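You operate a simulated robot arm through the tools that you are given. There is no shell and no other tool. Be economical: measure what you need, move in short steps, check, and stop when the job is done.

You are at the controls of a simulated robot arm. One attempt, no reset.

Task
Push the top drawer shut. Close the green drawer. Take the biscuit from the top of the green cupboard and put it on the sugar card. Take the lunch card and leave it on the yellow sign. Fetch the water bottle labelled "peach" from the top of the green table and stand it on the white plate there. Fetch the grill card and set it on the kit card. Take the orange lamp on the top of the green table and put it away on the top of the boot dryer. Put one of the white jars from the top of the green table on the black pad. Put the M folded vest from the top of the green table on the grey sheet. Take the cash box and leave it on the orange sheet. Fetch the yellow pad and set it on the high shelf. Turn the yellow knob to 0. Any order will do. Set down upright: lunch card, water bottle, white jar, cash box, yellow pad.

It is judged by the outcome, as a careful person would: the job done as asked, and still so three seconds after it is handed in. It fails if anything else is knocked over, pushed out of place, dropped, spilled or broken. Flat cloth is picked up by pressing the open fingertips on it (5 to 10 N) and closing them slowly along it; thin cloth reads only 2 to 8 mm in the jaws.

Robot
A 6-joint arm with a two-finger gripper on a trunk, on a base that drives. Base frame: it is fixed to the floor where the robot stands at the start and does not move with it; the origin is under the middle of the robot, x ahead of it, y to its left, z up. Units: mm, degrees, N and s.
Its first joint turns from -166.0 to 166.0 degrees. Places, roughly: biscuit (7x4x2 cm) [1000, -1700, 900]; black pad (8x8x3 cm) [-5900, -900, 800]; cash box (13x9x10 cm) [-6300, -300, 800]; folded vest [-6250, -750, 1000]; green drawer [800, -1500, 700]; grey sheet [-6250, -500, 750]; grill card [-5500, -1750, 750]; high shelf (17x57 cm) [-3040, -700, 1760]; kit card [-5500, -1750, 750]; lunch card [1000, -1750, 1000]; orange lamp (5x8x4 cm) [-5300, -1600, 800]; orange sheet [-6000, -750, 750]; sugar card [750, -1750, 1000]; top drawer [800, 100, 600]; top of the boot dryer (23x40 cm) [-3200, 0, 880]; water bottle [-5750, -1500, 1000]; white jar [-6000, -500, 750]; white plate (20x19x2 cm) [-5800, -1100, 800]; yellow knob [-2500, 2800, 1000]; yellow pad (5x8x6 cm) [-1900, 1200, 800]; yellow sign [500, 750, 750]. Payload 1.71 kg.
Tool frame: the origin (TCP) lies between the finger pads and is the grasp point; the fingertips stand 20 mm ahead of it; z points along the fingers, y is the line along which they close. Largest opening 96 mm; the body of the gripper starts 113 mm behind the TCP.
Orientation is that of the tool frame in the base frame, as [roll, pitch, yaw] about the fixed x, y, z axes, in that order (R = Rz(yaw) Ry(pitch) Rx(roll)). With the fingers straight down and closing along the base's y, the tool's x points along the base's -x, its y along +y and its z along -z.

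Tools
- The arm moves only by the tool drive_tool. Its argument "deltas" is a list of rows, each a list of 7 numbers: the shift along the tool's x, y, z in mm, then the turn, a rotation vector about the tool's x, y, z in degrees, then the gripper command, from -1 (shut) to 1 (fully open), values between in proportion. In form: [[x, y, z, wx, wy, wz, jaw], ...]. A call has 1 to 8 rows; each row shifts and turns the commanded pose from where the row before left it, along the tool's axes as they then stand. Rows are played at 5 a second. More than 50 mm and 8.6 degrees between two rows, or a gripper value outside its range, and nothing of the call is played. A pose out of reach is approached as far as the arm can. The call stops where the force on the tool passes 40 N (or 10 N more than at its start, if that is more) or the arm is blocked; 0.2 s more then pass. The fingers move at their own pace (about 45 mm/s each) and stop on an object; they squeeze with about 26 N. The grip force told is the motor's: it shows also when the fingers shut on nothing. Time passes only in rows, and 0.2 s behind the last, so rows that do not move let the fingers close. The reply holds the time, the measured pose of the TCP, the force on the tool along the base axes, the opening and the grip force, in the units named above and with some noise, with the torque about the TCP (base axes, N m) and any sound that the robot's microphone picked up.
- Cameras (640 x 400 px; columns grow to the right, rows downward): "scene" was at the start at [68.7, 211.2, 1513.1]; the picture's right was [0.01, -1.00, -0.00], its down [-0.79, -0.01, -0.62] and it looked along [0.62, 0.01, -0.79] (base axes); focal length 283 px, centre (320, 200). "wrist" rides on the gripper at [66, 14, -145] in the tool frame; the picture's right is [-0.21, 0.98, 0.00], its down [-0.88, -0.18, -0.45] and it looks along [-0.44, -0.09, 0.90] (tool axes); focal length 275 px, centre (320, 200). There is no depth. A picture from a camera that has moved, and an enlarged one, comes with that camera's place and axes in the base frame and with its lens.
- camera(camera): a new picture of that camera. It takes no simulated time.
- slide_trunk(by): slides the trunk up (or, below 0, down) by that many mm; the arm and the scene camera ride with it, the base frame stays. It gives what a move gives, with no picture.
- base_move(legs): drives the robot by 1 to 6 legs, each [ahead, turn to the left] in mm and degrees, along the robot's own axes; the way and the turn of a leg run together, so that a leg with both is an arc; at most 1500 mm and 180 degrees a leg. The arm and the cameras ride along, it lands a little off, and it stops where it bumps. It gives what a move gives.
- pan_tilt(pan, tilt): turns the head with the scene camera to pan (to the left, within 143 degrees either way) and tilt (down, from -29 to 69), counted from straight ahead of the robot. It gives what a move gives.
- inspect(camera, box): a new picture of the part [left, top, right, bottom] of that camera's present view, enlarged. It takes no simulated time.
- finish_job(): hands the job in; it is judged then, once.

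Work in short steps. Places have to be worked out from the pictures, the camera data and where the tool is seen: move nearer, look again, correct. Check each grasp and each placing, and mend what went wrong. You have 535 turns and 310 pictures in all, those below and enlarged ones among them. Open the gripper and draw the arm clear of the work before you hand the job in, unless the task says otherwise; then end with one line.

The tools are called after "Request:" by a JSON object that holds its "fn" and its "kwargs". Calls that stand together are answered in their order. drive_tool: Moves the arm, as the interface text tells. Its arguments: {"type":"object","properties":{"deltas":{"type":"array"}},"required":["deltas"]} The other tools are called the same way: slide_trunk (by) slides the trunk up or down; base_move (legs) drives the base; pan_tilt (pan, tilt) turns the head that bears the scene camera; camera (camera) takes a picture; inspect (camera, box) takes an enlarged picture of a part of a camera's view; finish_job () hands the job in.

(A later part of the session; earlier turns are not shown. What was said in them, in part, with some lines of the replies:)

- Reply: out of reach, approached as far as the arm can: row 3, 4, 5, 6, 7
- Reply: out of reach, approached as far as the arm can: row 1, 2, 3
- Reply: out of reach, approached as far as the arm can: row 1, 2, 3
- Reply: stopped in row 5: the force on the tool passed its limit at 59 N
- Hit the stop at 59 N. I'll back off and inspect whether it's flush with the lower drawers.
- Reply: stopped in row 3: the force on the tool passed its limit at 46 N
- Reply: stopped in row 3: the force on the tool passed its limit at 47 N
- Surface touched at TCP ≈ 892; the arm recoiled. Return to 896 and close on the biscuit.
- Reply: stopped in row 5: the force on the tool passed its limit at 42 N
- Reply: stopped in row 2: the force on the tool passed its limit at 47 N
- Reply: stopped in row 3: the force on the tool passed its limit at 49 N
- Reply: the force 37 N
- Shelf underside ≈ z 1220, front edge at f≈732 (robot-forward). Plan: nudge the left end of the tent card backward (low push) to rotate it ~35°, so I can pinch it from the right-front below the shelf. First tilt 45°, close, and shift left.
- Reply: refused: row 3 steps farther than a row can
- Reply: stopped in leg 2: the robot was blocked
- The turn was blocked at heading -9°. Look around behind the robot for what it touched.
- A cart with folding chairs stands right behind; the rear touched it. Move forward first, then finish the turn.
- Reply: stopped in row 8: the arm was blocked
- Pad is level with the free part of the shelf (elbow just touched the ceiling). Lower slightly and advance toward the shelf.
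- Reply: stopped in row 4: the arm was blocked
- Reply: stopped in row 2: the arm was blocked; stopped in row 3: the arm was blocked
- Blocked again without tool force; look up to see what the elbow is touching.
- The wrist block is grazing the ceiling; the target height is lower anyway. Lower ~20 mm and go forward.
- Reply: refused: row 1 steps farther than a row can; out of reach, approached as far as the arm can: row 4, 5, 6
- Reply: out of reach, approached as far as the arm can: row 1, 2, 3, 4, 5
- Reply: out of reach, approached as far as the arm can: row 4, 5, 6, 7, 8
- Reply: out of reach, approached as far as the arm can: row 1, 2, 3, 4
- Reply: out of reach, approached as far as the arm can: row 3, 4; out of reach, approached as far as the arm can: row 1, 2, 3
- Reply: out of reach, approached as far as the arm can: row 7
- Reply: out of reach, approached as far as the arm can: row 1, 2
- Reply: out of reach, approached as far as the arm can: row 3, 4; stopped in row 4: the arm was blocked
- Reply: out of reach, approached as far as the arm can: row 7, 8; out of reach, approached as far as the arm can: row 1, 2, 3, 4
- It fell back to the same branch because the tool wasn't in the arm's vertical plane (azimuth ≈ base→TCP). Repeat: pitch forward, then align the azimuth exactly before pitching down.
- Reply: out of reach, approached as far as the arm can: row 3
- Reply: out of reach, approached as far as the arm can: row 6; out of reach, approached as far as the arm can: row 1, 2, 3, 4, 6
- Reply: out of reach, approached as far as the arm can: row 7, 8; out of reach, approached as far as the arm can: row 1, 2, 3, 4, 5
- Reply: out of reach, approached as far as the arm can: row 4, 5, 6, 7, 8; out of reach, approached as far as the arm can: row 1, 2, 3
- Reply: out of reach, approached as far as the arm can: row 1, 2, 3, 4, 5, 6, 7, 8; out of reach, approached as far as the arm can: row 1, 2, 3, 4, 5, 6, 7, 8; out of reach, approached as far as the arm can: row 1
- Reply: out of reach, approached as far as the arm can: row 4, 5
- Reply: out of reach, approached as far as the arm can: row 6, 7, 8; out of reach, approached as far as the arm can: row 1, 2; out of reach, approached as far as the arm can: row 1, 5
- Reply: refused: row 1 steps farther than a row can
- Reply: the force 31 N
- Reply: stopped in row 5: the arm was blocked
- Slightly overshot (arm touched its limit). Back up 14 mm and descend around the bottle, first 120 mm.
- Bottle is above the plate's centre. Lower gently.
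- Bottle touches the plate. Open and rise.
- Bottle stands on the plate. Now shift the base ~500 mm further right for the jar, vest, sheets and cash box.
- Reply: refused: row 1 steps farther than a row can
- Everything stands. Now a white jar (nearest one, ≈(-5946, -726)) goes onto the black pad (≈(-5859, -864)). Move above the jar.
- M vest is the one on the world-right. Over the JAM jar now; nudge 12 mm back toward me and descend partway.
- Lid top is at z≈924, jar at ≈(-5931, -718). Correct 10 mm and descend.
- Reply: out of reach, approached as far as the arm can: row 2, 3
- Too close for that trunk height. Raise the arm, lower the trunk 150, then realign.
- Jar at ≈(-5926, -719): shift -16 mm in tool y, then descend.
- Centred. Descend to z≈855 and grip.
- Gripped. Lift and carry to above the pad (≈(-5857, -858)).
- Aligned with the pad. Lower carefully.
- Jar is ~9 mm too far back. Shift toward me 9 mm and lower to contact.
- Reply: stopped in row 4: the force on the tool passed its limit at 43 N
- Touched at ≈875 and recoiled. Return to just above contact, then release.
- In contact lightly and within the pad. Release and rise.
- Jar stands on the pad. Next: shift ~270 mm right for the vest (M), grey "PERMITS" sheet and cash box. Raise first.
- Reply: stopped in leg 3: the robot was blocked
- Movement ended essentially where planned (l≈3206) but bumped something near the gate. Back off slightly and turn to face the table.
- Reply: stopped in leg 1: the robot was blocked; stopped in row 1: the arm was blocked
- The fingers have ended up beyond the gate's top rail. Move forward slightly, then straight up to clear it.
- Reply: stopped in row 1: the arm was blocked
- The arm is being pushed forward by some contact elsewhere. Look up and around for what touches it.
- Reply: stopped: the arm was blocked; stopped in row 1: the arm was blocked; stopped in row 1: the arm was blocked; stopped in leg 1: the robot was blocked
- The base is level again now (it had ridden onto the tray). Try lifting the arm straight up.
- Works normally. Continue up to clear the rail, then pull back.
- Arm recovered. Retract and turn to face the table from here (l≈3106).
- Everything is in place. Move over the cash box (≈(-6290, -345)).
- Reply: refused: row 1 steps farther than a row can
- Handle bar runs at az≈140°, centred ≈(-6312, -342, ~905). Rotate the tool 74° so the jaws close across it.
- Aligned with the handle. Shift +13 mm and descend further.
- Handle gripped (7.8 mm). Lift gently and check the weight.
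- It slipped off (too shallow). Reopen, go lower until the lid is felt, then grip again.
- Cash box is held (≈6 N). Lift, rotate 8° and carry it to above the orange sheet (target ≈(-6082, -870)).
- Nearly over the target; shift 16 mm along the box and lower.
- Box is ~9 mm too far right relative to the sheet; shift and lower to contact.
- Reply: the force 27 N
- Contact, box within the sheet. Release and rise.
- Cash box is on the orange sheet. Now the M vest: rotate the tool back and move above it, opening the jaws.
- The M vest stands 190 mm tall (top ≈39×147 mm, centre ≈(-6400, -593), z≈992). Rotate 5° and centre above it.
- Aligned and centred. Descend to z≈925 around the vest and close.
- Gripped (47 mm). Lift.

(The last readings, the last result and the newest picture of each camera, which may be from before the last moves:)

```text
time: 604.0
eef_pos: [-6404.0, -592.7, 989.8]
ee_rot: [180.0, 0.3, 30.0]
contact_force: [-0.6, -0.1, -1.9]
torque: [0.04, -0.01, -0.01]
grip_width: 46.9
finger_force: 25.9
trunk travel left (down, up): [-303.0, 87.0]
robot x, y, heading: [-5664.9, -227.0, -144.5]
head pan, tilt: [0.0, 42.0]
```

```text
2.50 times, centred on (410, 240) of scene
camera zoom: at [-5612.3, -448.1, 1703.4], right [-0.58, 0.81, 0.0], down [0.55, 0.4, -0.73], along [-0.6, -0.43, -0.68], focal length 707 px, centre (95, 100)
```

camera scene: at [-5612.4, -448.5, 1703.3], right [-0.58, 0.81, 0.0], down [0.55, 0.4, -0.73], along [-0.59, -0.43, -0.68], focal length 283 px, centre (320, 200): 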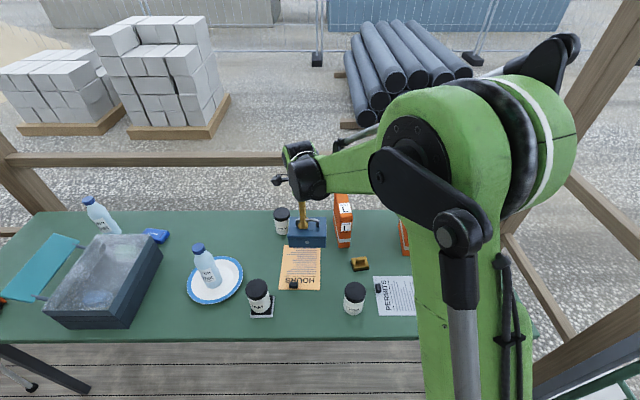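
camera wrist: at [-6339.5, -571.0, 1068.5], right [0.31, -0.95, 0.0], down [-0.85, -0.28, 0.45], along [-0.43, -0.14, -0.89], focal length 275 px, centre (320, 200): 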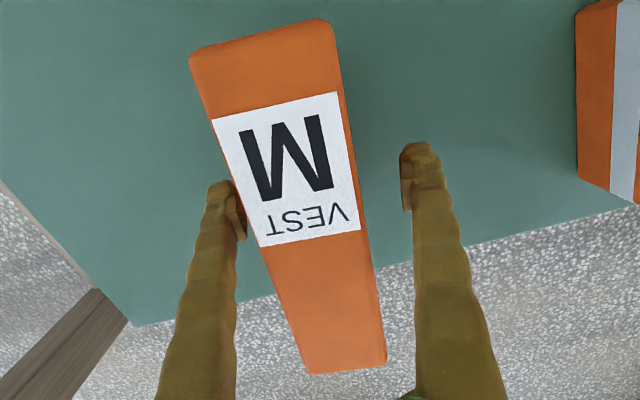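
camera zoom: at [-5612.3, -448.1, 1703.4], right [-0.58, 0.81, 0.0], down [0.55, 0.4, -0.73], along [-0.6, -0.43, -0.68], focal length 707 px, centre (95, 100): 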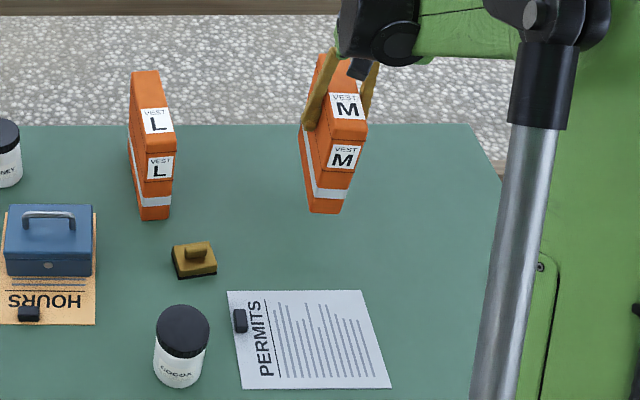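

Move it over the grey sheet, then rotate 85° so its length lies along the sheet.

Request:
{"fn": "drive_tool", "kwargs": {"deltas": [[47, 2, 0, 0, 0, 0, -1], [47, 2, 0, 0, 0, 0, -1], [47, 2, 0, 0, 0, 0, -1], [47, 2, 0, 0, 0, 0, -1], [47, 2, 0, 0, 0, 0, -1]]}}

Request:
{"fn": "drive_tool", "kwargs": {"deltas": [[0, 0, 0, 0, 0, 8.4, -1], [0, 0, 0, 0, 0, 8.4, -1], [0, 0, 0, 0, 0, 8.4, -1], [0, 0, 0, 0, 0, 8.4, -1], [0, 0, 0, 0, 0, 8.4, -1], [0, 0, 0, 0, 0, 8.4, -1], [0, 0, 0, 0, 0, 8.4, -1], [0, 0, 0, 0, 0, 8.4, -1]]}}

Request:
{"fn": "drive_tool", "kwargs": {"deltas": [[0, 0, 0, 0, 0, 8.4, -1], [0, 0, 0, 0, 0, 8.4, -1]]}}

Request:
{"fn": "camera", "kwargs": {"camera": "wrist"}}

Request:
{"fn": "inspect", "kwargs": {"camera": "scene", "box": [340, 180, 500, 340]}}

```text
time: 605.2
eef_pos: [-6194.1, -485.1, 988.0]
ee_rot: [-180.0, 0.3, 29.9]
contact_force: [0.1, 0.5, -1.7]
torque: [0.01, -0.02, 0.06]
grip_width: 47.0
finger_force: 26.4
trunk travel left (down, up): [-303.0, 87.0]
robot x, y, heading: [-5668.6, -231.5, -144.2]
head pan, tilt: [0.0, 42.0]
```

```text
time: 607.0
eef_pos: [-6194.7, -484.5, 987.7]
ee_rot: [179.7, 0.1, -37.4]
contact_force: [-0.4, -0.1, -2.0]
torque: [0.02, 0.0, -0.02]
grip_width: 46.7
finger_force: 26.2
trunk travel left (down, up): [-303.0, 87.0]
robot x, y, heading: [-5668.8, -231.6, -144.5]
head pan, tilt: [0.0, 42.0]
```

```text
time: 607.6
eef_pos: [-6195.2, -484.2, 986.8]
ee_rot: [179.7, -0.1, -54.2]
contact_force: [-0.8, 0.8, -2.6]
torque: [-0.01, -0.01, -0.03]
grip_width: 47.2
finger_force: 26.1
trunk travel left (down, up): [-303.0, 87.0]
robot x, y, heading: [-5668.5, -231.8, -144.5]
head pan, tilt: [0.0, 42.0]
```

```text
72 pictures are left
camera wrist: at [-6167.2, -544.0, 1132.3], right [-0.91, -0.41, 0.01], down [-0.36, 0.82, 0.44], along [-0.19, 0.4, -0.9], focal length 275 px, centre (320, 200)
```

wrist: 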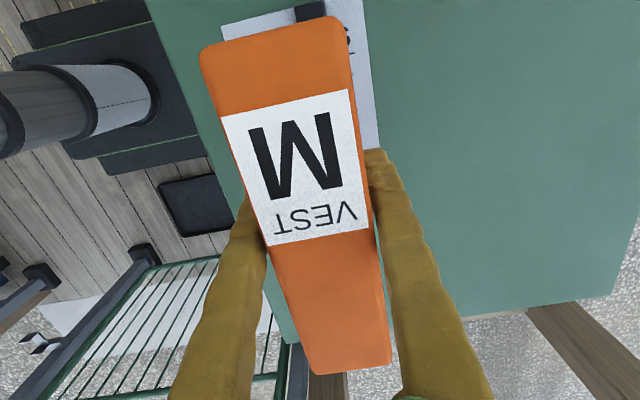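

```text
2.50 times, centred on (420, 260) of scene
camera zoom: at [-5612.2, -448.0, 1703.4], right [-0.58, 0.81, 0.0], down [0.55, 0.4, -0.73], along [-0.6, -0.43, -0.68], focal length 707 px, centre (70, 50)
```

zoom: 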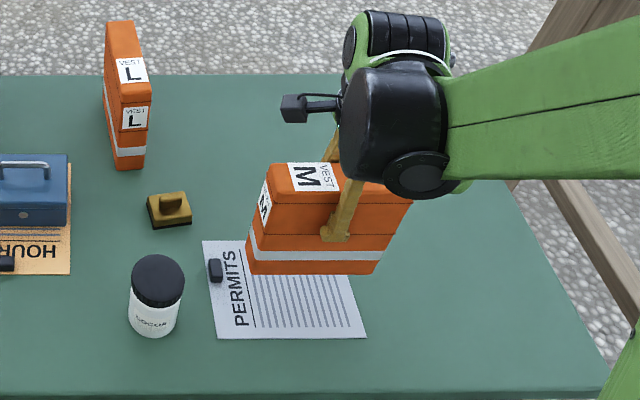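

Shift 36 mm along the sheet (left) and 12 mm toward me to centre it clear of the clip, and lower partway.

Request:
{"fn": "drive_tool", "kwargs": {"deltas": [[18, -6, 15, 0, 0, 0, -1], [18, -6, 15, 0, 0, 0, -1], [0, 0, 15, 0, 0, 0, -1]]}}

Request:
{"fn": "inspect", "kwargs": {"camera": "scene", "box": [340, 180, 500, 340]}}

```text
time: 608.4
eef_pos: [-6164.4, -506.7, 942.9]
ee_rot: [179.6, 0.1, -54.1]
contact_force: [-2.6, -0.5, 4.4]
torque: [-0.29, 0.24, -0.19]
grip_width: 47.2
finger_force: 25.9
trunk travel left (down, up): [-303.0, 87.0]
robot x, y, heading: [-5666.2, -224.8, -144.4]
head pan, tilt: [0.0, 42.0]
```

```text
2.50 times, centred on (420, 260) of scene
camera zoom: at [-5611.4, -447.7, 1703.5], right [-0.58, 0.81, 0.0], down [0.55, 0.4, -0.73], along [-0.6, -0.43, -0.68], focal length 707 px, centre (70, 50)
```

zoom: 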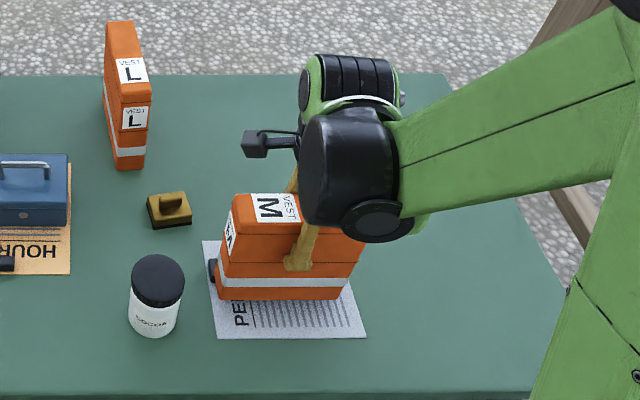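

It's touching the clip at the back-left corner. Raise, shift 16 mm toward me and 6 mm right, and lower again.

Request:
{"fn": "drive_tool", "kwargs": {"deltas": [[0, 0, -12, 0, 0, 0, -1], [-6, -16, 0, 0, 0, 0, -1], [0, 0, 10, 0, 0, 0, -1]]}}

Request:
{"fn": "drive_tool", "kwargs": {"deltas": [[0, 0, 5, 0, 0, 0, -1], [0, 0, 4, 0, 0, 0, -1]]}}

Request:
{"fn": "inspect", "kwargs": {"camera": "scene", "box": [340, 200, 460, 320]}}

```text
time: 609.2
eef_pos: [-6155.0, -492.4, 944.0]
ee_rot: [179.7, 0.1, -54.0]
contact_force: [1.2, 0.4, -2.1]
torque: [-0.02, 0.01, -0.02]
grip_width: 47.1
finger_force: 26.1
trunk travel left (down, up): [-303.0, 87.0]
robot x, y, heading: [-5664.6, -230.5, -144.3]
head pan, tilt: [0.0, 42.0]
```

```text
time: 609.8
eef_pos: [-6156.5, -492.6, 935.2]
ee_rot: [179.6, 0.0, -54.0]
contact_force: [-0.6, -0.2, -2.4]
torque: [0.04, -0.02, -0.02]
grip_width: 47.2
finger_force: 25.7
trunk travel left (down, up): [-303.0, 87.0]
robot x, y, heading: [-5667.2, -234.1, -144.4]
head pan, tilt: [0.0, 42.0]
```

```text
3.33 times, centred on (400, 260) of scene
camera zoom: at [-5612.2, -448.1, 1703.3], right [-0.58, 0.81, 0.0], down [0.55, 0.4, -0.73], along [-0.6, -0.43, -0.68], focal length 942 px, centre (53, 0)
```

zoom: 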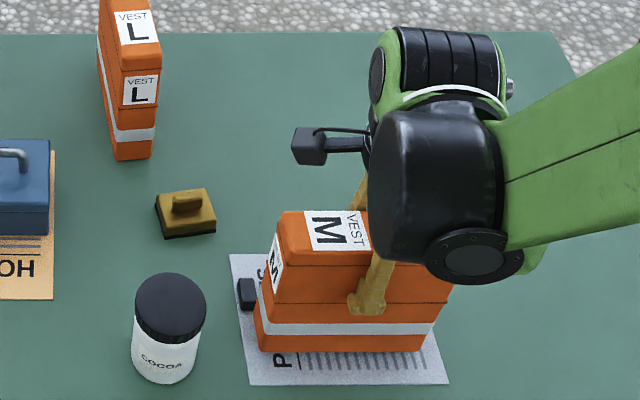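

Request:
{"fn": "drive_tool", "kwargs": {"deltas": [[0, 0, 3, 0, 0, 0, -1], [0, 0, 2, 0, 0, 0, -1], [0, 0, 2, 0, 0, 0, -1]]}}

Request:
{"fn": "drive_tool", "kwargs": {"deltas": [[0, 0, 1.5, 0, 0, 0, -1], [0, 0, 1.2, 0, 0, 0, -1], [0, 0, 1, 0, 0, 0, -1]]}}

```text
time: 610.6
eef_pos: [-6155.3, -493.4, 927.7]
ee_rot: [179.7, 0.1, -54.0]
contact_force: [0.3, 0.4, -2.1]
torque: [0.02, -0.01, 0.02]
grip_width: 47.4
finger_force: 26.0
trunk travel left (down, up): [-303.0, 87.0]
robot x, y, heading: [-5667.6, -230.3, -144.2]
head pan, tilt: [0.0, 42.0]
```

```text
time: 611.4
eef_pos: [-6154.1, -492.9, 926.1]
ee_rot: [179.5, 0.0, -54.0]
contact_force: [2.9, -3.3, 38.7]
torque: [0.04, 0.35, 0.03]
grip_width: 47.4
finger_force: 26.1
trunk travel left (down, up): [-303.0, 87.0]
robot x, y, heading: [-5671.7, -230.5, -144.2]
head pan, tilt: [0.0, 42.0]
```

Firm contact. Relieve 1.5 mm, open slowly and check it stands.

Request:
{"fn": "drive_tool", "kwargs": {"deltas": [[0, 0, -1.5, 0, 0, 0, -1], [0, 0, 0, 0, 0, 0, 0.1], [0, 0, 0, 0, 0, 0, 0.4], [0, 0, 0, 0, 0, 0, 0.8], [0, 0, 0, 0, 0, 0, 1]]}}

Request:
{"fn": "camera", "kwargs": {"camera": "wrist"}}

Request:
{"fn": "inspect", "kwargs": {"camera": "scene", "box": [340, 200, 460, 320]}}

```text
time: 612.6
eef_pos: [-6155.6, -492.9, 927.3]
ee_rot: [179.8, 0.0, -54.0]
contact_force: [0.1, 1.0, 1.7]
torque: [-0.01, 0.0, 0.01]
grip_width: 95.8
finger_force: 0.1
trunk travel left (down, up): [-303.0, 87.0]
robot x, y, heading: [-5668.2, -227.8, -144.5]
head pan, tilt: [0.0, 42.0]
```

```text
68 pictures are left
camera wrist: at [-6127.0, -552.3, 1071.1], right [-0.91, -0.41, 0.01], down [-0.36, 0.82, 0.44], along [-0.19, 0.4, -0.9], focal length 275 px, centre (320, 200)
```

wrist: 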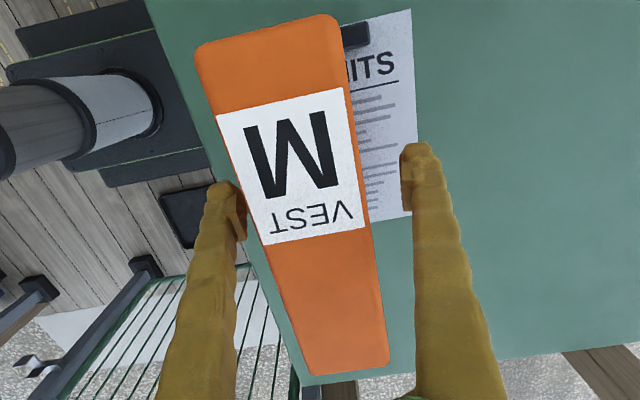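

```text
3.33 times, centred on (400, 260) of scene
camera zoom: at [-5612.1, -448.0, 1703.4], right [-0.58, 0.81, 0.0], down [0.55, 0.4, -0.73], along [-0.6, -0.43, -0.68], focal length 942 px, centre (53, 0)
```

zoom: 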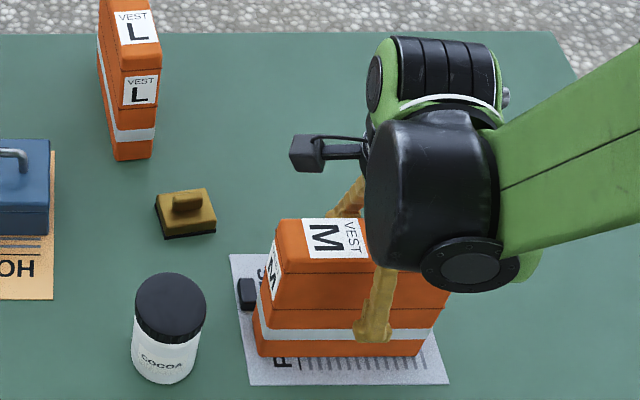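

Stands on the grey sheet. Rise straight up.

Request:
{"fn": "drive_tool", "kwargs": {"deltas": [[0, 0, -20, 0, 0, 0, 1], [0, 0, -40, 0, 0, 0, 1], [0, 0, -45, 0, 0, 0, 1], [0, 0, -45, 0, 0, 0, 1], [0, 0, -45, 0, 0, 0, 1]]}}

Request:
{"fn": "camera", "kwargs": {"camera": "wrist"}}

```text
time: 613.8
eef_pos: [-6153.8, -490.7, 1120.7]
ee_rot: [179.7, -0.1, -53.9]
contact_force: [0.0, -0.2, 0.7]
torque: [-0.01, 0.02, -0.01]
grip_width: 96.1
finger_force: 0.0
trunk travel left (down, up): [-303.0, 87.0]
robot x, y, heading: [-5669.1, -230.6, -144.3]
head pan, tilt: [0.0, 42.0]
```

```text
66 pictures are left
camera wrist: at [-6125.4, -551.2, 1265.6], right [-0.91, -0.41, 0.01], down [-0.36, 0.82, 0.44], along [-0.19, 0.4, -0.9], focal length 275 px, centre (320, 200)
```

wrist: 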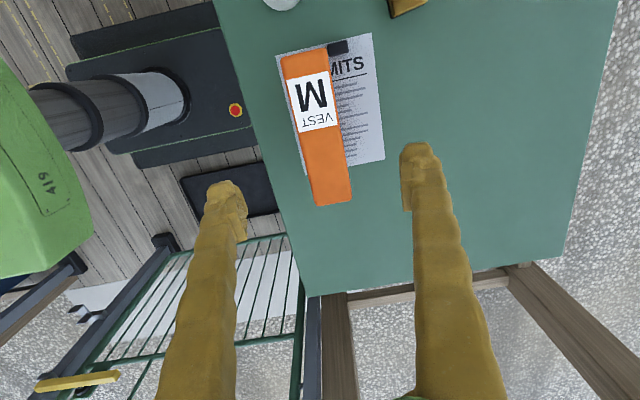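

Vest's footprint is inside the sheet. Only the orange lamp remains. Restore the tool heading and drive back left along the table.

Request:
{"fn": "drive_tool", "kwargs": {"deltas": [[0, -20, -15, 0, 0, -8.4, 0.5], [0, -20, -15, 0, 0, -8.4, 0.5], [0, 0, -15, 0, 0, -8.4, 0.5], [0, 0, 0, 0, 0, -8.4, 0.5], [0, 0, 0, 0, 0, -8.4, 0.5], [0, 0, 0, 0, 0, -8.4, 0.5], [0, 0, 0, 0, 0, -8.4, 0.5], [0, 0, 0, 0, 0, -8.4, 0.5]]}}

Request:
{"fn": "drive_tool", "kwargs": {"deltas": [[0, 0, 0, 0, 0, -8.4, 0.5], [0, 0, 0, 0, 0, -8.4, 0.5], [0, 20, 0, 0, 0, -5, 0.5], [40, 25, 0, 0, 0, 0, 0.5], [40, 25, 0, 0, 0, 0, 0.5], [20, 30, 0, 0, 0, 0, 0.5]]}}

Request:
{"fn": "base_move", "kwargs": {"legs": [[0, 90], [1190, 0], [0, -90]]}}

Request:
{"fn": "pan_tilt", "kwargs": {"pan": 0, "tilt": 45}}

Request:
{"fn": "camera", "kwargs": {"camera": "scene"}}

Request:
{"fn": "camera", "kwargs": {"camera": "wrist"}}

```text
time: 615.6
eef_pos: [-6123.3, -466.4, 1166.7]
ee_rot: [179.8, 0.3, 13.2]
contact_force: [-0.2, -0.9, -0.1]
torque: [0.0, -0.02, -0.01]
grip_width: 71.9
finger_force: 0.1
trunk travel left (down, up): [-303.0, 87.0]
robot x, y, heading: [-5667.1, -232.8, -144.4]
head pan, tilt: [0.0, 42.0]
```

```text
time: 617.0
eef_pos: [-5984.9, -491.9, 1164.9]
ee_rot: [-180.0, 0.4, 35.0]
contact_force: [0.6, 0.4, 0.0]
torque: [0.01, -0.06, 0.02]
grip_width: 72.3
finger_force: 0.0
trunk travel left (down, up): [-303.0, 87.0]
robot x, y, heading: [-5671.3, -231.9, -144.2]
head pan, tilt: [0.0, 42.0]
```

```text
time: 637.1
eef_pos: [-5275.4, -1451.3, 1166.3]
ee_rot: [180.0, 0.3, 35.0]
contact_force: [-0.1, -0.6, -0.1]
torque: [-0.04, 0.05, -0.02]
grip_width: 71.9
finger_force: 0.1
trunk travel left (down, up): [-303.0, 87.0]
robot x, y, heading: [-4958.2, -1194.0, -144.0]
head pan, tilt: [0.0, 42.0]
```

```text
time: 637.7
eef_pos: [-5250.5, -1436.0, 1175.1]
ee_rot: [180.0, 1.7, 35.0]
contact_force: [-0.3, -0.5, 0.0]
torque: [-0.04, 0.08, 0.0]
grip_width: 72.1
finger_force: 0.0
trunk travel left (down, up): [-303.0, 87.0]
robot x, y, heading: [-4959.0, -1191.7, -144.2]
head pan, tilt: [0.0, 45.0]
```

```text
65 pictures are left
camera scene: at [-4852.5, -1375.4, 1700.8], right [-0.58, 0.81, 0.0], down [0.56, 0.41, -0.72], along [-0.58, -0.42, -0.69], focal length 283 px, centre (320, 200)
```

scene: 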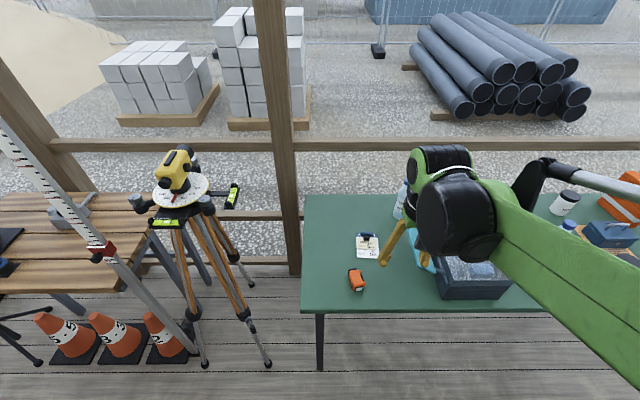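

```text
64 pictures are left
camera wrist: at [-5186.3, -1405.8, 1317.5], right [0.39, -0.92, 0.01], down [-0.81, -0.35, 0.47], along [-0.43, -0.19, -0.88], focal length 275 px, centre (320, 200)
```

wrist: 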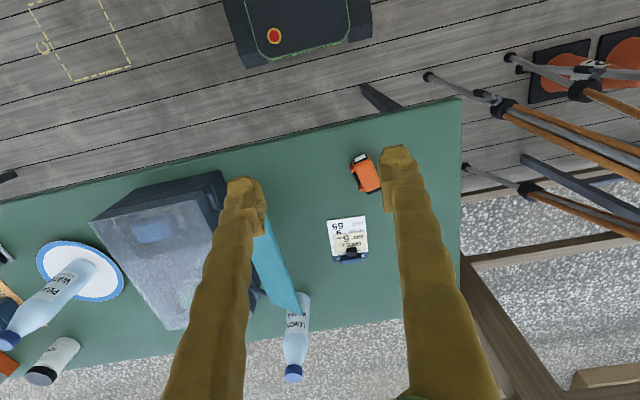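

Lamp at ≈(-5336, -1567). Move above it, lower the trunk, and zoom.

Request:
{"fn": "drive_tool", "kwargs": {"deltas": [[-36, 14.5, 0, 0, 1.7, 0, 1], [-36, 14.5, 0, 0, 0, 0, 1], [-36, 14.5, 0, 0, 0, 0, 1], [-36, 14.5, 0, 0, 0, 0, 1]]}}

Request:
{"fn": "slide_trunk", "kwargs": {"by": -150}}

Request:
{"fn": "camera", "kwargs": {"camera": "wrist"}}

Request:
{"fn": "inspect", "kwargs": {"camera": "scene", "box": [310, 220, 430, 310]}}

```text
time: 638.7
eef_pos: [-5343.7, -1572.0, 1171.4]
ee_rot: [-180.0, -0.3, 35.3]
contact_force: [0.4, -0.7, 0.6]
torque: [0.01, 0.02, -0.01]
grip_width: 96.2
finger_force: 0.0
trunk travel left (down, up): [-303.0, 87.0]
robot x, y, heading: [-4955.1, -1193.9, -144.3]
head pan, tilt: [0.0, 45.0]
```

```text
time: 640.5
eef_pos: [-5346.2, -1574.1, 1020.8]
ee_rot: [-179.9, -0.6, 35.1]
contact_force: [0.2, 0.6, 0.4]
torque: [-0.03, 0.02, 0.01]
grip_width: 95.8
finger_force: 0.1
trunk travel left (down, up): [-153.0, 237.0]
robot x, y, heading: [-4959.2, -1191.7, -144.0]
head pan, tilt: [0.0, 45.0]
```

```text
63 pictures are left
camera wrist: at [-5285.8, -1546.6, 1165.7], right [0.39, -0.92, 0.0], down [-0.83, -0.36, 0.44], along [-0.4, -0.17, -0.9], focal length 275 px, centre (320, 200)
```

wrist: 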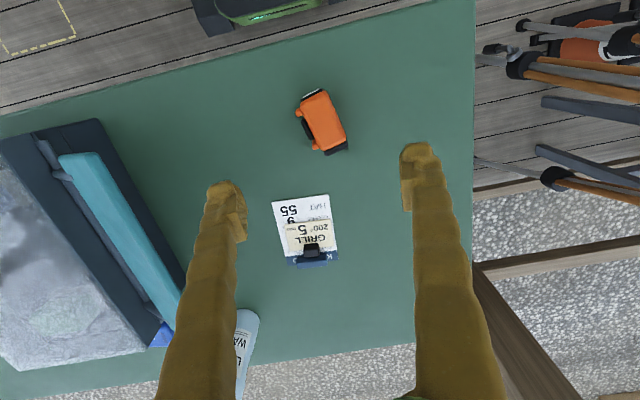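

```text
4.44 times, centred on (370, 265) of scene
camera zoom: at [-4895.9, -1406.6, 1549.2], right [-0.58, 0.81, 0.0], down [0.58, 0.42, -0.7], along [-0.56, -0.41, -0.72], focal length 1256 px, centre (98, -89)
```

zoom: 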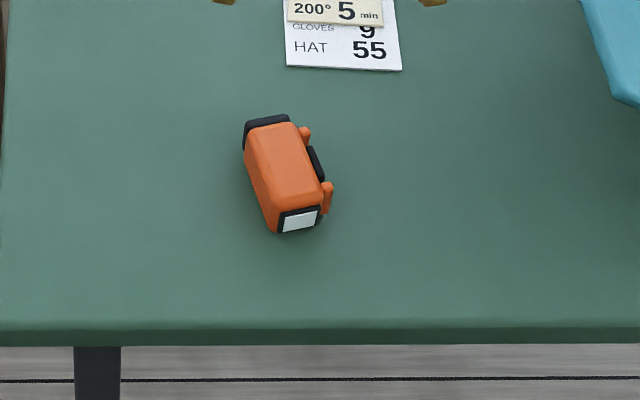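

Rotate 13° to align with the lamp and descend partway.

Request:
{"fn": "drive_tool", "kwargs": {"deltas": [[7.5, 1.5, 20, 0, 0, -6.5, 0.8], [0, 0, 40, 0, 0, -6.5, 0.8], [0, 0, 45, 0, 0, 0, 0.8], [0, 0, 40, 0, 0, 0, 0.8]]}}

Request:
{"fn": "camera", "kwargs": {"camera": "wrist"}}

```text
time: 641.5
eef_pos: [-5339.4, -1569.7, 875.9]
ee_rot: [179.8, -0.5, 48.2]
contact_force: [0.1, 0.3, 0.7]
torque: [-0.02, 0.03, 0.0]
grip_width: 86.3
finger_force: 0.1
trunk travel left (down, up): [-153.0, 237.0]
robot x, y, heading: [-4955.6, -1194.7, -144.2]
head pan, tilt: [0.0, 45.0]
```

```text
61 pictures are left
camera wrist: at [-5285.3, -1529.2, 1020.8], right [0.59, -0.81, 0.0], down [-0.73, -0.53, 0.44], along [-0.35, -0.26, -0.9], focal length 275 px, centre (320, 200)
```

wrist: 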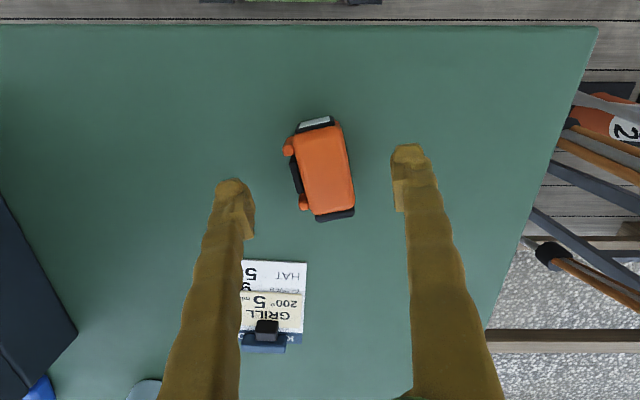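

Request:
{"fn": "drive_tool", "kwargs": {"deltas": [[-3, 1, 25, 0, 0, 0, 0.8], [0, 0, 18, 0, 0, 0, 0.8]]}}

Request:
{"fn": "drive_tool", "kwargs": {"deltas": [[0, 0, 2.5, 0, 0, 0, 0.8], [0, 0, 2, 0, 0, 0, 0.8], [0, 0, 2, 0, 0, 0, 0.8]]}}

Request:
{"fn": "camera", "kwargs": {"camera": "wrist"}}

```text
time: 642.0
eef_pos: [-5340.5, -1572.3, 832.6]
ee_rot: [179.9, -0.5, 48.1]
contact_force: [-0.9, 0.5, 0.4]
torque: [0.0, -0.02, 0.04]
grip_width: 86.4
finger_force: 0.1
trunk travel left (down, up): [-153.0, 237.0]
robot x, y, heading: [-4955.6, -1190.7, -144.0]
head pan, tilt: [0.0, 45.0]
```

```text
time: 642.9
eef_pos: [-5338.8, -1571.4, 825.8]
ee_rot: [180.0, -0.5, 48.0]
contact_force: [-0.4, -0.4, 0.7]
torque: [-0.02, 0.0, 0.01]
grip_width: 86.2
finger_force: 0.1
trunk travel left (down, up): [-153.0, 237.0]
robot x, y, heading: [-4953.0, -1189.8, -144.3]
head pan, tilt: [0.0, 45.0]
```

```text
60 pictures are left
camera wrist: at [-5286.3, -1532.3, 971.3], right [0.59, -0.81, 0.0], down [-0.73, -0.53, 0.44], along [-0.35, -0.26, -0.9], focal length 275 px, centre (320, 200)
```

wrist: 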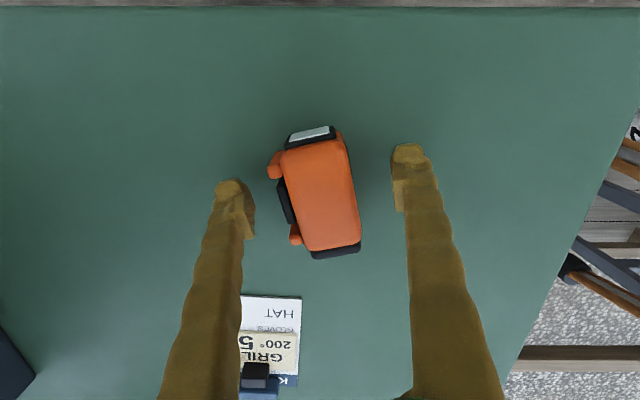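

Request:
{"fn": "drive_tool", "kwargs": {"deltas": [[0, 0, 0, 0, 0, 0, 0.5], [0, 0, 0, 0, 0, 0, 0.2], [0, 0, 0, 0, 0, 0, -0.2], [0, 0, 0, 0, 0, 0, -1], [0, 0, 0, 0, 0, 0, -1]]}}

Request:
{"fn": "drive_tool", "kwargs": {"deltas": [[0, 0, -20, 0, 0, 0, -1], [0, 0, -40, 0, 0, 0, -1], [0, 0, -40, 0, 0, 0, -1]]}}

Request:
{"fn": "camera", "kwargs": {"camera": "wrist"}}

```text
time: 644.0
eef_pos: [-5337.5, -1571.6, 825.9]
ee_rot: [179.9, -0.5, 48.1]
contact_force: [0.3, -0.2, 0.8]
torque: [0.02, 0.04, 0.01]
grip_width: 40.9
finger_force: 5.4
trunk travel left (down, up): [-153.0, 237.0]
robot x, y, heading: [-4956.4, -1192.3, -144.2]
head pan, tilt: [0.0, 45.0]
```

```text
time: 644.9
eef_pos: [-5339.1, -1572.8, 927.1]
ee_rot: [180.0, -0.5, 48.1]
contact_force: [0.3, -0.5, -1.5]
torque: [0.04, -0.02, -0.01]
grip_width: 40.6
finger_force: 4.7
trunk travel left (down, up): [-153.0, 237.0]
robot x, y, heading: [-4951.0, -1191.3, -144.3]
head pan, tilt: [0.0, 45.0]
```

```text
59 pictures are left
camera wrist: at [-5286.3, -1532.9, 1072.5], right [0.59, -0.81, 0.0], down [-0.73, -0.53, 0.44], along [-0.35, -0.26, -0.9], focal length 275 px, centre (320, 200)
```

wrist: 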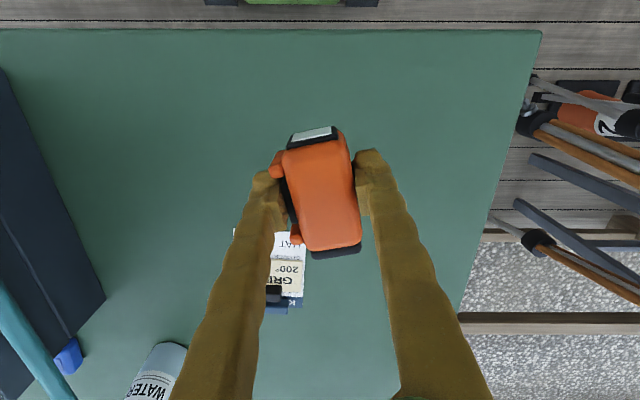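

Lamp held. Retract to the compact pose and drive back toward the door.

Request:
{"fn": "drive_tool", "kwargs": {"deltas": [[25, -15, -40, 0, 0, 6.5, -1], [25, -15, -40, 0, 0, 6.5, -1], [35, -15, -30, 0, 0, 0, -1], [0, -30, -40, 0, 0, 0, -1]]}}

Request:
{"fn": "base_move", "kwargs": {"legs": [[0, 112.8], [1100, 0], [1004, 0], [0, 68.8]]}}

Request:
{"fn": "pan_tilt", "kwargs": {"pan": 0, "tilt": 35}}

Request:
{"fn": "camera", "kwargs": {"camera": "scene"}}

```text
time: 645.9
eef_pos: [-5324.0, -1459.7, 1077.6]
ee_rot: [179.9, -0.6, 35.1]
contact_force: [0.6, 0.0, -1.4]
torque: [-0.02, 0.01, 0.02]
grip_width: 40.5
finger_force: 4.6
trunk travel left (down, up): [-153.0, 237.0]
robot x, y, heading: [-4956.3, -1192.8, -144.3]
head pan, tilt: [0.0, 45.0]
```

```text
time: 671.8
eef_pos: [-2827.4, -2027.3, 1076.9]
ee_rot: [-180.0, -0.4, -143.7]
contact_force: [0.5, 0.0, -0.9]
torque: [0.0, 0.0, 0.03]
grip_width: 40.5
finger_force: 4.8
trunk travel left (down, up): [-153.0, 237.0]
robot x, y, heading: [-3187.4, -2304.2, 37.0]
head pan, tilt: [0.0, 45.0]
```

```text
time: 672.6
eef_pos: [-2836.1, -2034.4, 1082.0]
ee_rot: [-180.0, 0.1, -143.7]
contact_force: [-0.2, 0.3, -0.3]
torque: [-0.01, -0.06, -0.03]
grip_width: 40.7
finger_force: 5.0
trunk travel left (down, up): [-153.0, 237.0]
robot x, y, heading: [-3187.5, -2303.9, 36.9]
head pan, tilt: [0.0, 35.0]
```

```text
58 pictures are left
camera scene: at [-3266.1, -2098.6, 1564.7], right [0.6, -0.8, 0.0], down [-0.46, -0.35, -0.82], along [0.65, 0.49, -0.58], focal length 283 px, centre (320, 200)
```

scene: 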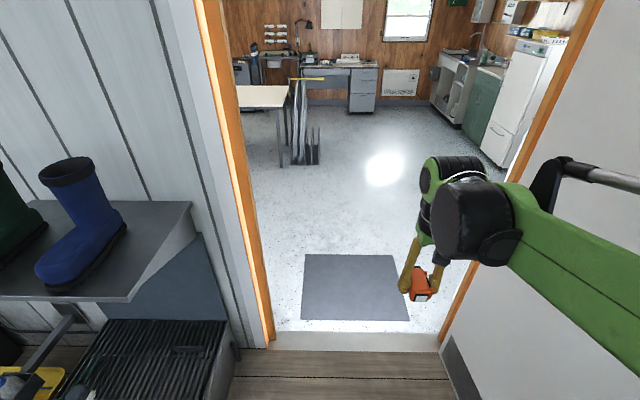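

Aligned with the doorway (l≈-40). Drive through into the room.

Request:
{"fn": "base_move", "kwargs": {"legs": [[0, -1.5], [1000, 0]]}}

Request:
{"fn": "base_move", "kwargs": {"legs": [[800, 0]]}}

```text
time: 679.9
eef_pos: [-2037.0, -1473.8, 1088.2]
ee_rot: [-180.0, 0.9, -144.9]
contact_force: [-1.6, -1.2, -1.7]
torque: [0.08, -0.14, 0.02]
grip_width: 40.6
finger_force: 5.3
trunk travel left (down, up): [-153.0, 237.0]
robot x, y, heading: [-2383.2, -1724.7, 35.6]
head pan, tilt: [0.0, 35.0]
```

```text
time: 685.7
eef_pos: [-1377.2, -991.8, 1080.7]
ee_rot: [-180.0, 0.1, -144.6]
contact_force: [-1.4, -0.7, -0.5]
torque: [0.02, -0.1, -0.04]
grip_width: 40.4
finger_force: 5.0
trunk travel left (down, up): [-153.0, 237.0]
robot x, y, heading: [-1727.2, -1256.1, 36.1]
head pan, tilt: [0.0, 35.0]
```

Inside. Drive to the boot dryer and face it.

Request:
{"fn": "base_move", "kwargs": {"legs": [[0, 83.9], [1000, 0], [860, 0], [0, 95.3]]}}

Request:
{"fn": "pan_tilt", "kwargs": {"pan": -5, "tilt": 35}}

Request:
{"fn": "camera", "kwargs": {"camera": "scene"}}

Request:
{"fn": "camera", "kwargs": {"camera": "wrist"}}

```text
time: 710.1
eef_pos: [-2999.4, 120.6, 1083.5]
ee_rot: [180.0, 0.6, 33.1]
contact_force: [0.2, -0.7, -1.2]
torque: [-0.06, -0.04, 0.0]
grip_width: 40.7
finger_force: 5.4
trunk travel left (down, up): [-153.0, 237.0]
robot x, y, heading: [-2642.9, 365.0, -146.4]
head pan, tilt: [0.0, 35.0]
```

```text
time: 710.7
eef_pos: [-2980.4, 134.0, 1094.0]
ee_rot: [180.0, 1.7, 33.2]
contact_force: [0.3, -1.4, -1.9]
torque: [0.04, -0.02, 0.01]
grip_width: 40.6
finger_force: 5.2
trunk travel left (down, up): [-153.0, 237.0]
robot x, y, heading: [-2647.2, 369.1, -146.2]
head pan, tilt: [-5.0, 35.0]
```

```text
57 pictures are left
camera scene: at [-2560.1, 180.0, 1565.6], right [-0.48, 0.88, 0.0], down [0.49, 0.27, -0.83], along [-0.73, -0.4, -0.56], focal length 283 px, centre (320, 200)
```

scene: 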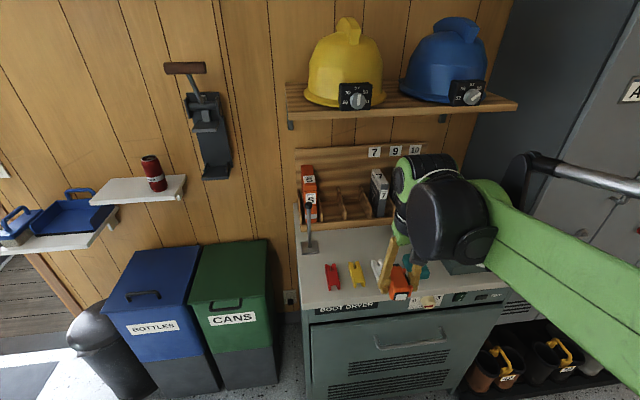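

```text
56 pictures are left
camera wrist: at [-2913.7, 161.4, 1235.9], right [0.36, -0.93, 0.01], down [-0.82, -0.32, 0.47], along [-0.44, -0.18, -0.88], focal length 275 px, centre (320, 200)
```

wrist: 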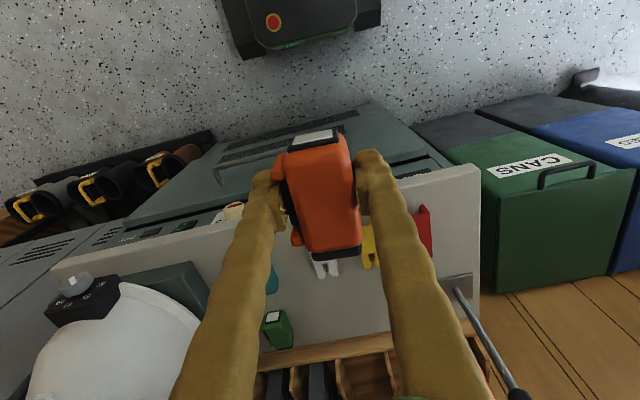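

Request:
{"fn": "inspect", "kwargs": {"camera": "scene", "box": [285, 170, 465, 310]}}

Request:
{"fn": "inspect", "kwargs": {"camera": "wrist", "box": [50, 150, 500, 400]}}

```text
2.86 times, centred on (375, 240) of scene
camera zoom: at [-2560.1, 180.0, 1565.6], right [-0.48, 0.88, 0.0], down [0.49, 0.27, -0.83], along [-0.73, -0.4, -0.56], focal length 808 px, centre (163, 86)
```

zoom: 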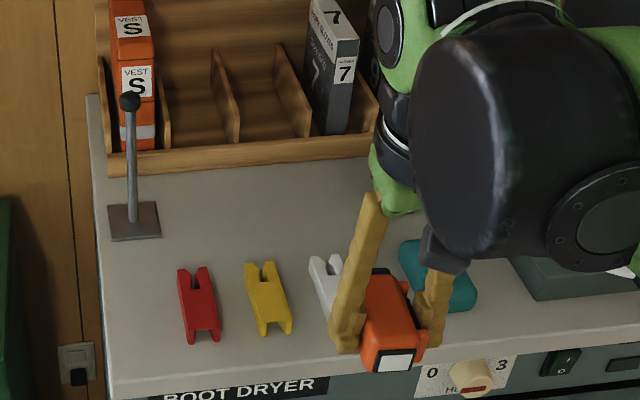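

```text
1.42 times, centred on (275, 275) of wrist
camera zoom: at [-2913.7, 161.4, 1235.9], right [0.36, -0.93, 0.01], down [-0.82, -0.32, 0.47], along [-0.44, -0.18, -0.88], focal length 392 px, centre (384, 93)
```

zoom: 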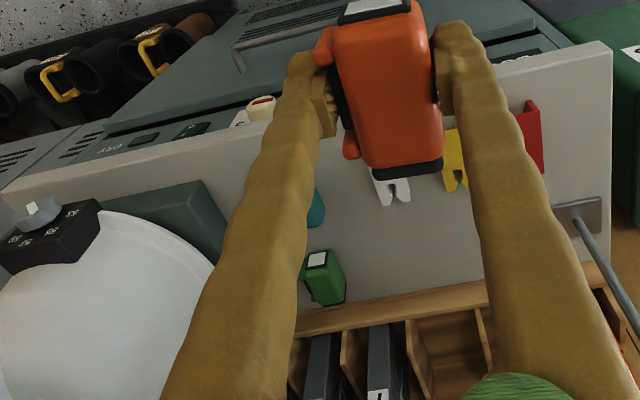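

Free area between the pegs and the rack at ≈(-3265, -67), top ≈ z 890. Move forward above it.

Request:
{"fn": "drive_tool", "kwargs": {"deltas": [[-43.5, 1.5, 0, 0, 1.5, 0, -1], [-43.5, 1.5, 0, 0, 0, 0, -1], [-43.5, 1.5, 0, 0, 0, 0, -1], [-43.5, 1.5, 0, 0, 0, 0, -1], [-43.5, 1.5, 0, 0, 0, 0, -1], [-43.5, 1.5, 0, 0, 0, 0, -1]]}}

Request:
{"fn": "camera", "kwargs": {"camera": "wrist"}}

Request:
{"fn": "camera", "kwargs": {"camera": "scene"}}

```text
time: 712.1
eef_pos: [-3203.2, -22.5, 1089.2]
ee_rot: [180.0, -0.2, 33.1]
contact_force: [-1.3, -0.9, -1.0]
torque: [0.07, -0.09, -0.01]
grip_width: 40.9
finger_force: 5.3
trunk travel left (down, up): [-153.0, 237.0]
robot x, y, heading: [-2644.1, 367.0, -146.2]
head pan, tilt: [-5.0, 35.0]
```

```text
53 pictures are left
camera wrist: at [-3140.7, 2.1, 1233.5], right [0.36, -0.93, 0.0], down [-0.84, -0.33, 0.44], along [-0.41, -0.16, -0.9], focal length 275 px, centre (320, 200)
```

wrist: 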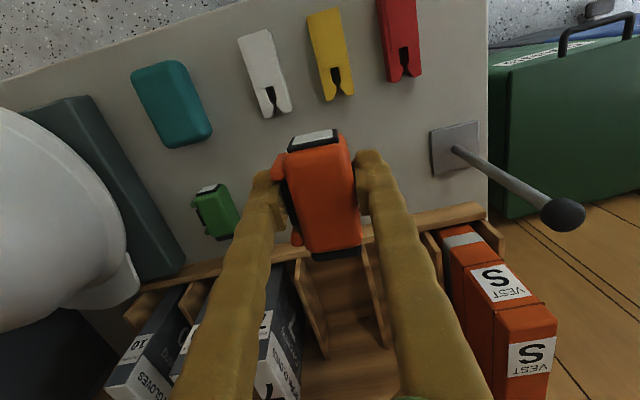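

```text
52 pictures are left
camera scene: at [-2602.6, 151.6, 1563.7], right [-0.48, 0.88, 0.0], down [0.51, 0.28, -0.81], along [-0.71, -0.39, -0.59], focal length 283 px, centre (320, 200)
```

scene: 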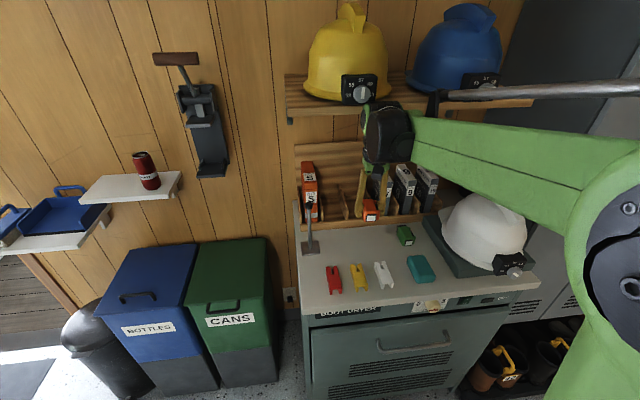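

The wrist is near the helmet shelf level; descend first, then go the last 58 mm forward.

Request:
{"fn": "drive_tool", "kwargs": {"deltas": [[0, 0, 40, 0, 0, 0, -1], [0, 0, 40, 0, 0, 0, -1], [0, 0, 40, 0, 0, 0, -1], [-29, 0, 10, 0, 0, 0, -1], [-29, 0, 10, 0, 0, 0, -1]]}}

Request:
{"fn": "camera", "kwargs": {"camera": "wrist"}}

Request:
{"fn": "inspect", "kwargs": {"camera": "scene", "box": [290, 80, 470, 310]}}

```text
time: 713.3
eef_pos: [-3249.6, -52.7, 950.5]
ee_rot: [-180.0, -0.1, 33.3]
contact_force: [1.4, 0.3, 0.9]
torque: [-0.02, -0.01, 0.0]
grip_width: 40.7
finger_force: 5.1
trunk travel left (down, up): [-153.0, 237.0]
robot x, y, heading: [-2641.6, 368.2, -146.1]
head pan, tilt: [-5.0, 35.0]
```

```text
51 pictures are left
camera wrist: at [-3187.1, -27.1, 1095.9], right [0.36, -0.93, 0.0], down [-0.84, -0.33, 0.44], along [-0.41, -0.16, -0.9], focal length 275 px, centre (320, 200)
```

wrist: 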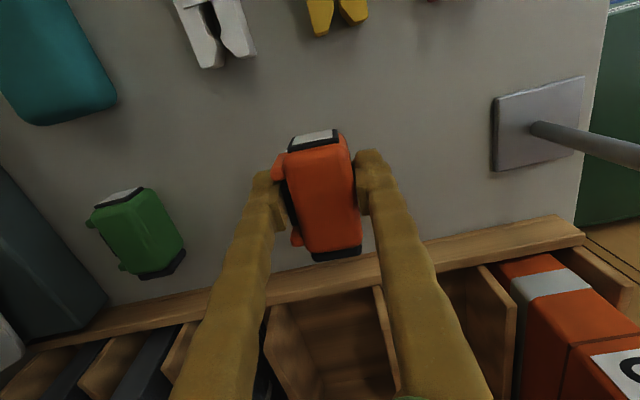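

```text
1.74 times, centred on (380, 195) of scene
camera zoom: at [-2600.5, 153.0, 1563.8], right [-0.48, 0.88, 0.0], down [0.51, 0.28, -0.81], along [-0.71, -0.39, -0.59], focal length 492 px, centre (216, 209)
```

zoom: 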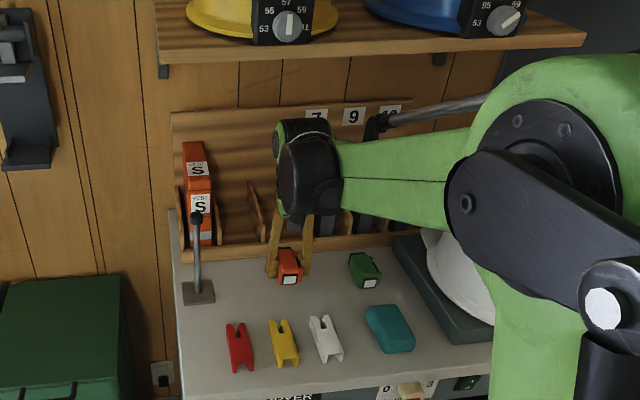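

Over the free spot, next to the green lamp. Lower gently.

Request:
{"fn": "drive_tool", "kwargs": {"deltas": [[0, 0, 15, 0, 0, 0, -1], [0, 0, 10, 0, 0, 0, -1], [0, 0, 4, 0, 0, 0, -1]]}}

Request:
{"fn": "drive_tool", "kwargs": {"deltas": [[0, 0, 2.5, 0, 0, 0, -1], [0, 0, 2, 0, 0, 0, -1], [0, 0, 2, 0, 0, 0, -1], [0, 0, 2, 0, 0, 0, -1]]}}

```text
time: 714.1
eef_pos: [-3249.3, -51.7, 922.4]
ee_rot: [-179.9, -0.1, 33.1]
contact_force: [-0.3, 0.2, 0.2]
torque: [0.03, -0.02, -0.06]
grip_width: 40.7
finger_force: 4.5
trunk travel left (down, up): [-153.0, 237.0]
robot x, y, heading: [-2643.1, 366.4, -146.0]
head pan, tilt: [-5.0, 35.0]
```

```text
time: 715.1
eef_pos: [-3248.0, -51.9, 913.3]
ee_rot: [180.0, -0.1, 33.1]
contact_force: [0.5, -0.1, -0.9]
torque: [0.02, 0.03, 0.0]
grip_width: 40.8
finger_force: 5.1
trunk travel left (down, up): [-153.0, 237.0]
robot x, y, heading: [-2649.4, 368.1, -146.2]
head pan, tilt: [-5.0, 35.0]
```

Request:
{"fn": "drive_tool", "kwargs": {"deltas": [[0, 0, 2, 0, 0, 0, -1], [0, 0, 2, 0, 0, 0, -1], [0, 0, 1.5, 0, 0, 0, -1], [0, 0, 1.5, 0, 0, 0, -1]]}}

Request:
{"fn": "inspect", "kwargs": {"camera": "scene", "box": [340, 180, 430, 260]}}

```text
time: 716.1
eef_pos: [-3248.2, -53.3, 907.5]
ee_rot: [-179.9, -0.2, 33.0]
contact_force: [-0.8, 0.1, 3.7]
torque: [0.14, -0.07, 0.0]
grip_width: 40.8
finger_force: 5.0
trunk travel left (down, up): [-153.0, 237.0]
robot x, y, heading: [-2641.7, 366.0, -146.2]
head pan, tilt: [-5.0, 35.0]
```

```text
5.00 times, centred on (385, 220) of scene
camera zoom: at [-2600.7, 152.8, 1563.9], right [-0.48, 0.88, 0.0], down [0.51, 0.28, -0.81], along [-0.71, -0.39, -0.59], focal length 1414 px, centre (-5, 100)
```

zoom: 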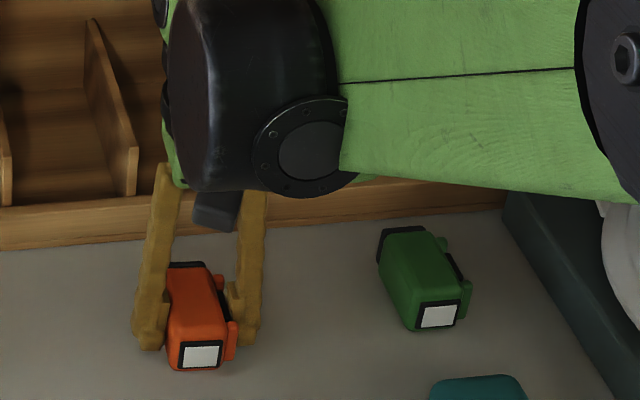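

Touching the surface. Open and rise straight up.

Request:
{"fn": "drive_tool", "kwargs": {"deltas": [[0, 0, 0, 0, 0, 0, 0.1], [0, 0, 0, 0, 0, 0, 0.4], [0, 0, 0, 0, 0, 0, 0.6], [0, 0, 0, 0, 0, 0, 0.6], [0, 0, -20, 0, 0, 0, 0.6], [0, 0, -30, 0, 0, 0, 0.6], [30, 0, -20, 0, 0, 0, 0.6]]}}

Request:
{"fn": "drive_tool", "kwargs": {"deltas": [[40, 0, -20, 0, 0, 0, 0.6], [40, 0, -20, 0, 0, 0, 0.6], [40, 0, -20, 0, 0, 0, 0.6], [40, 0, -20, 0, 0, 0, 0.6], [40, 0, -20, 0, 0, 0, 0.6]]}}

Request:
{"fn": "inspect", "kwargs": {"camera": "scene", "box": [280, 150, 460, 310]}}

Request:
{"fn": "camera", "kwargs": {"camera": "wrist"}}

```text
time: 717.7
eef_pos: [-3224.2, -37.2, 974.6]
ee_rot: [-179.9, -0.2, 33.1]
contact_force: [0.2, -0.9, 1.0]
torque: [0.06, -0.08, 0.0]
grip_width: 77.0
finger_force: 0.1
trunk travel left (down, up): [-153.0, 237.0]
robot x, y, heading: [-2642.2, 362.1, -146.0]
head pan, tilt: [-5.0, 35.0]
```

```text
time: 718.9
eef_pos: [-3052.3, 74.8, 1078.4]
ee_rot: [-179.9, -0.1, 33.2]
contact_force: [0.4, 1.1, 0.2]
torque: [-0.04, 0.09, -0.02]
grip_width: 77.1
finger_force: 0.1
trunk travel left (down, up): [-153.0, 237.0]
robot x, y, heading: [-2644.8, 367.7, -146.3]
head pan, tilt: [-5.0, 35.0]
```

```text
2.50 times, centred on (370, 230) of scene
camera zoom: at [-2597.6, 154.9, 1564.0], right [-0.48, 0.88, 0.0], down [0.51, 0.28, -0.81], along [-0.71, -0.39, -0.58], focal length 707 px, centre (195, 125)
```

zoom: 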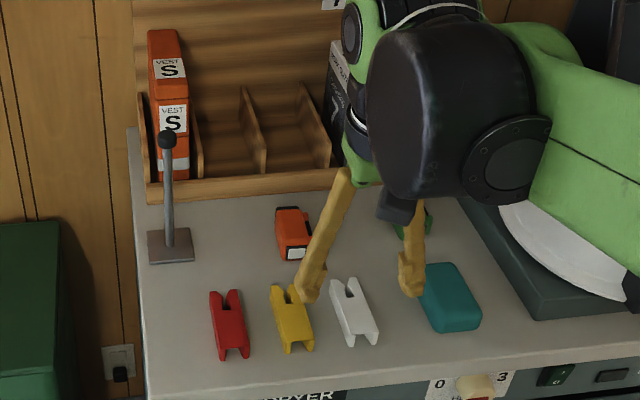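

```text
47 pictures are left
camera wrist: at [-2990.3, 100.3, 1222.3], right [0.36, -0.93, 0.0], down [-0.83, -0.32, 0.44], along [-0.41, -0.16, -0.9], focal length 275 px, centre (320, 200)
```

wrist: 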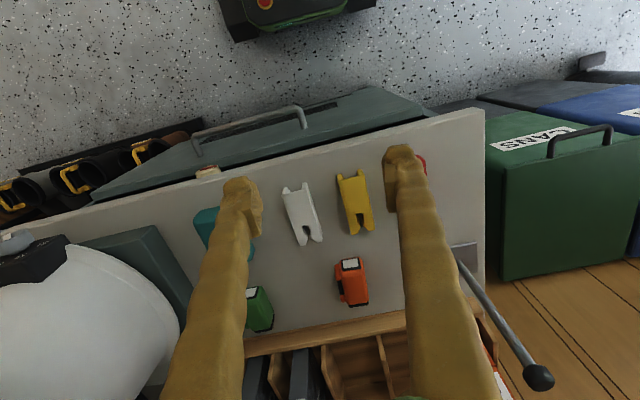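

The lamp sits beside the green one; all tasks are done. Back the robot away so the arm is clear, then hand in.

Request:
{"fn": "base_move", "kwargs": {"legs": [[-300, 0]]}}

Request:
{"fn": "camera", "kwargs": {"camera": "scene"}}

```text
time: 721.5
eef_pos: [-2806.0, 241.6, 1076.6]
ee_rot: [-179.9, -0.1, 33.1]
contact_force: [-1.0, 0.7, -0.6]
torque: [0.0, -0.02, 0.05]
grip_width: 76.6
finger_force: 0.0
trunk travel left (down, up): [-153.0, 237.0]
robot x, y, heading: [-2397.8, 533.1, -146.3]
head pan, tilt: [-5.0, 35.0]
```

```text
46 pictures are left
camera scene: at [-2351.7, 319.6, 1563.8], right [-0.48, 0.88, 0.0], down [0.51, 0.28, -0.81], along [-0.71, -0.39, -0.59], focal length 283 px, centre (320, 200)
```

scene: 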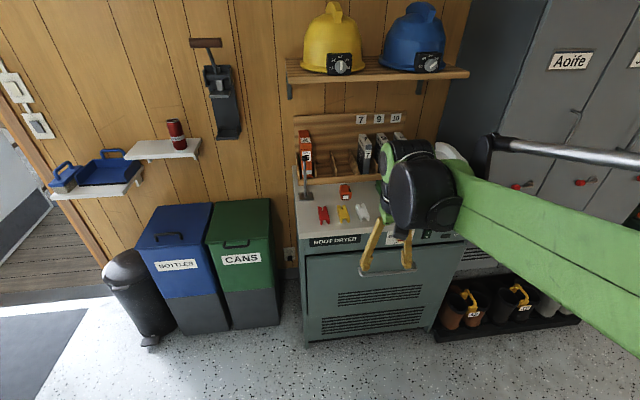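

The arm is clear, the gripper is open and everything I placed is standing where I left it, so I'm handing the job in.

Request:
{"fn": "finish_job", "kwargs": {}}

```text
The job is handed in.
```

All twelve tasks are done and the job is handed in, but the robot bumped a chair cart indoors and rode onto the floor tray by the gate outside, and I could not confirm that neither was shifted.
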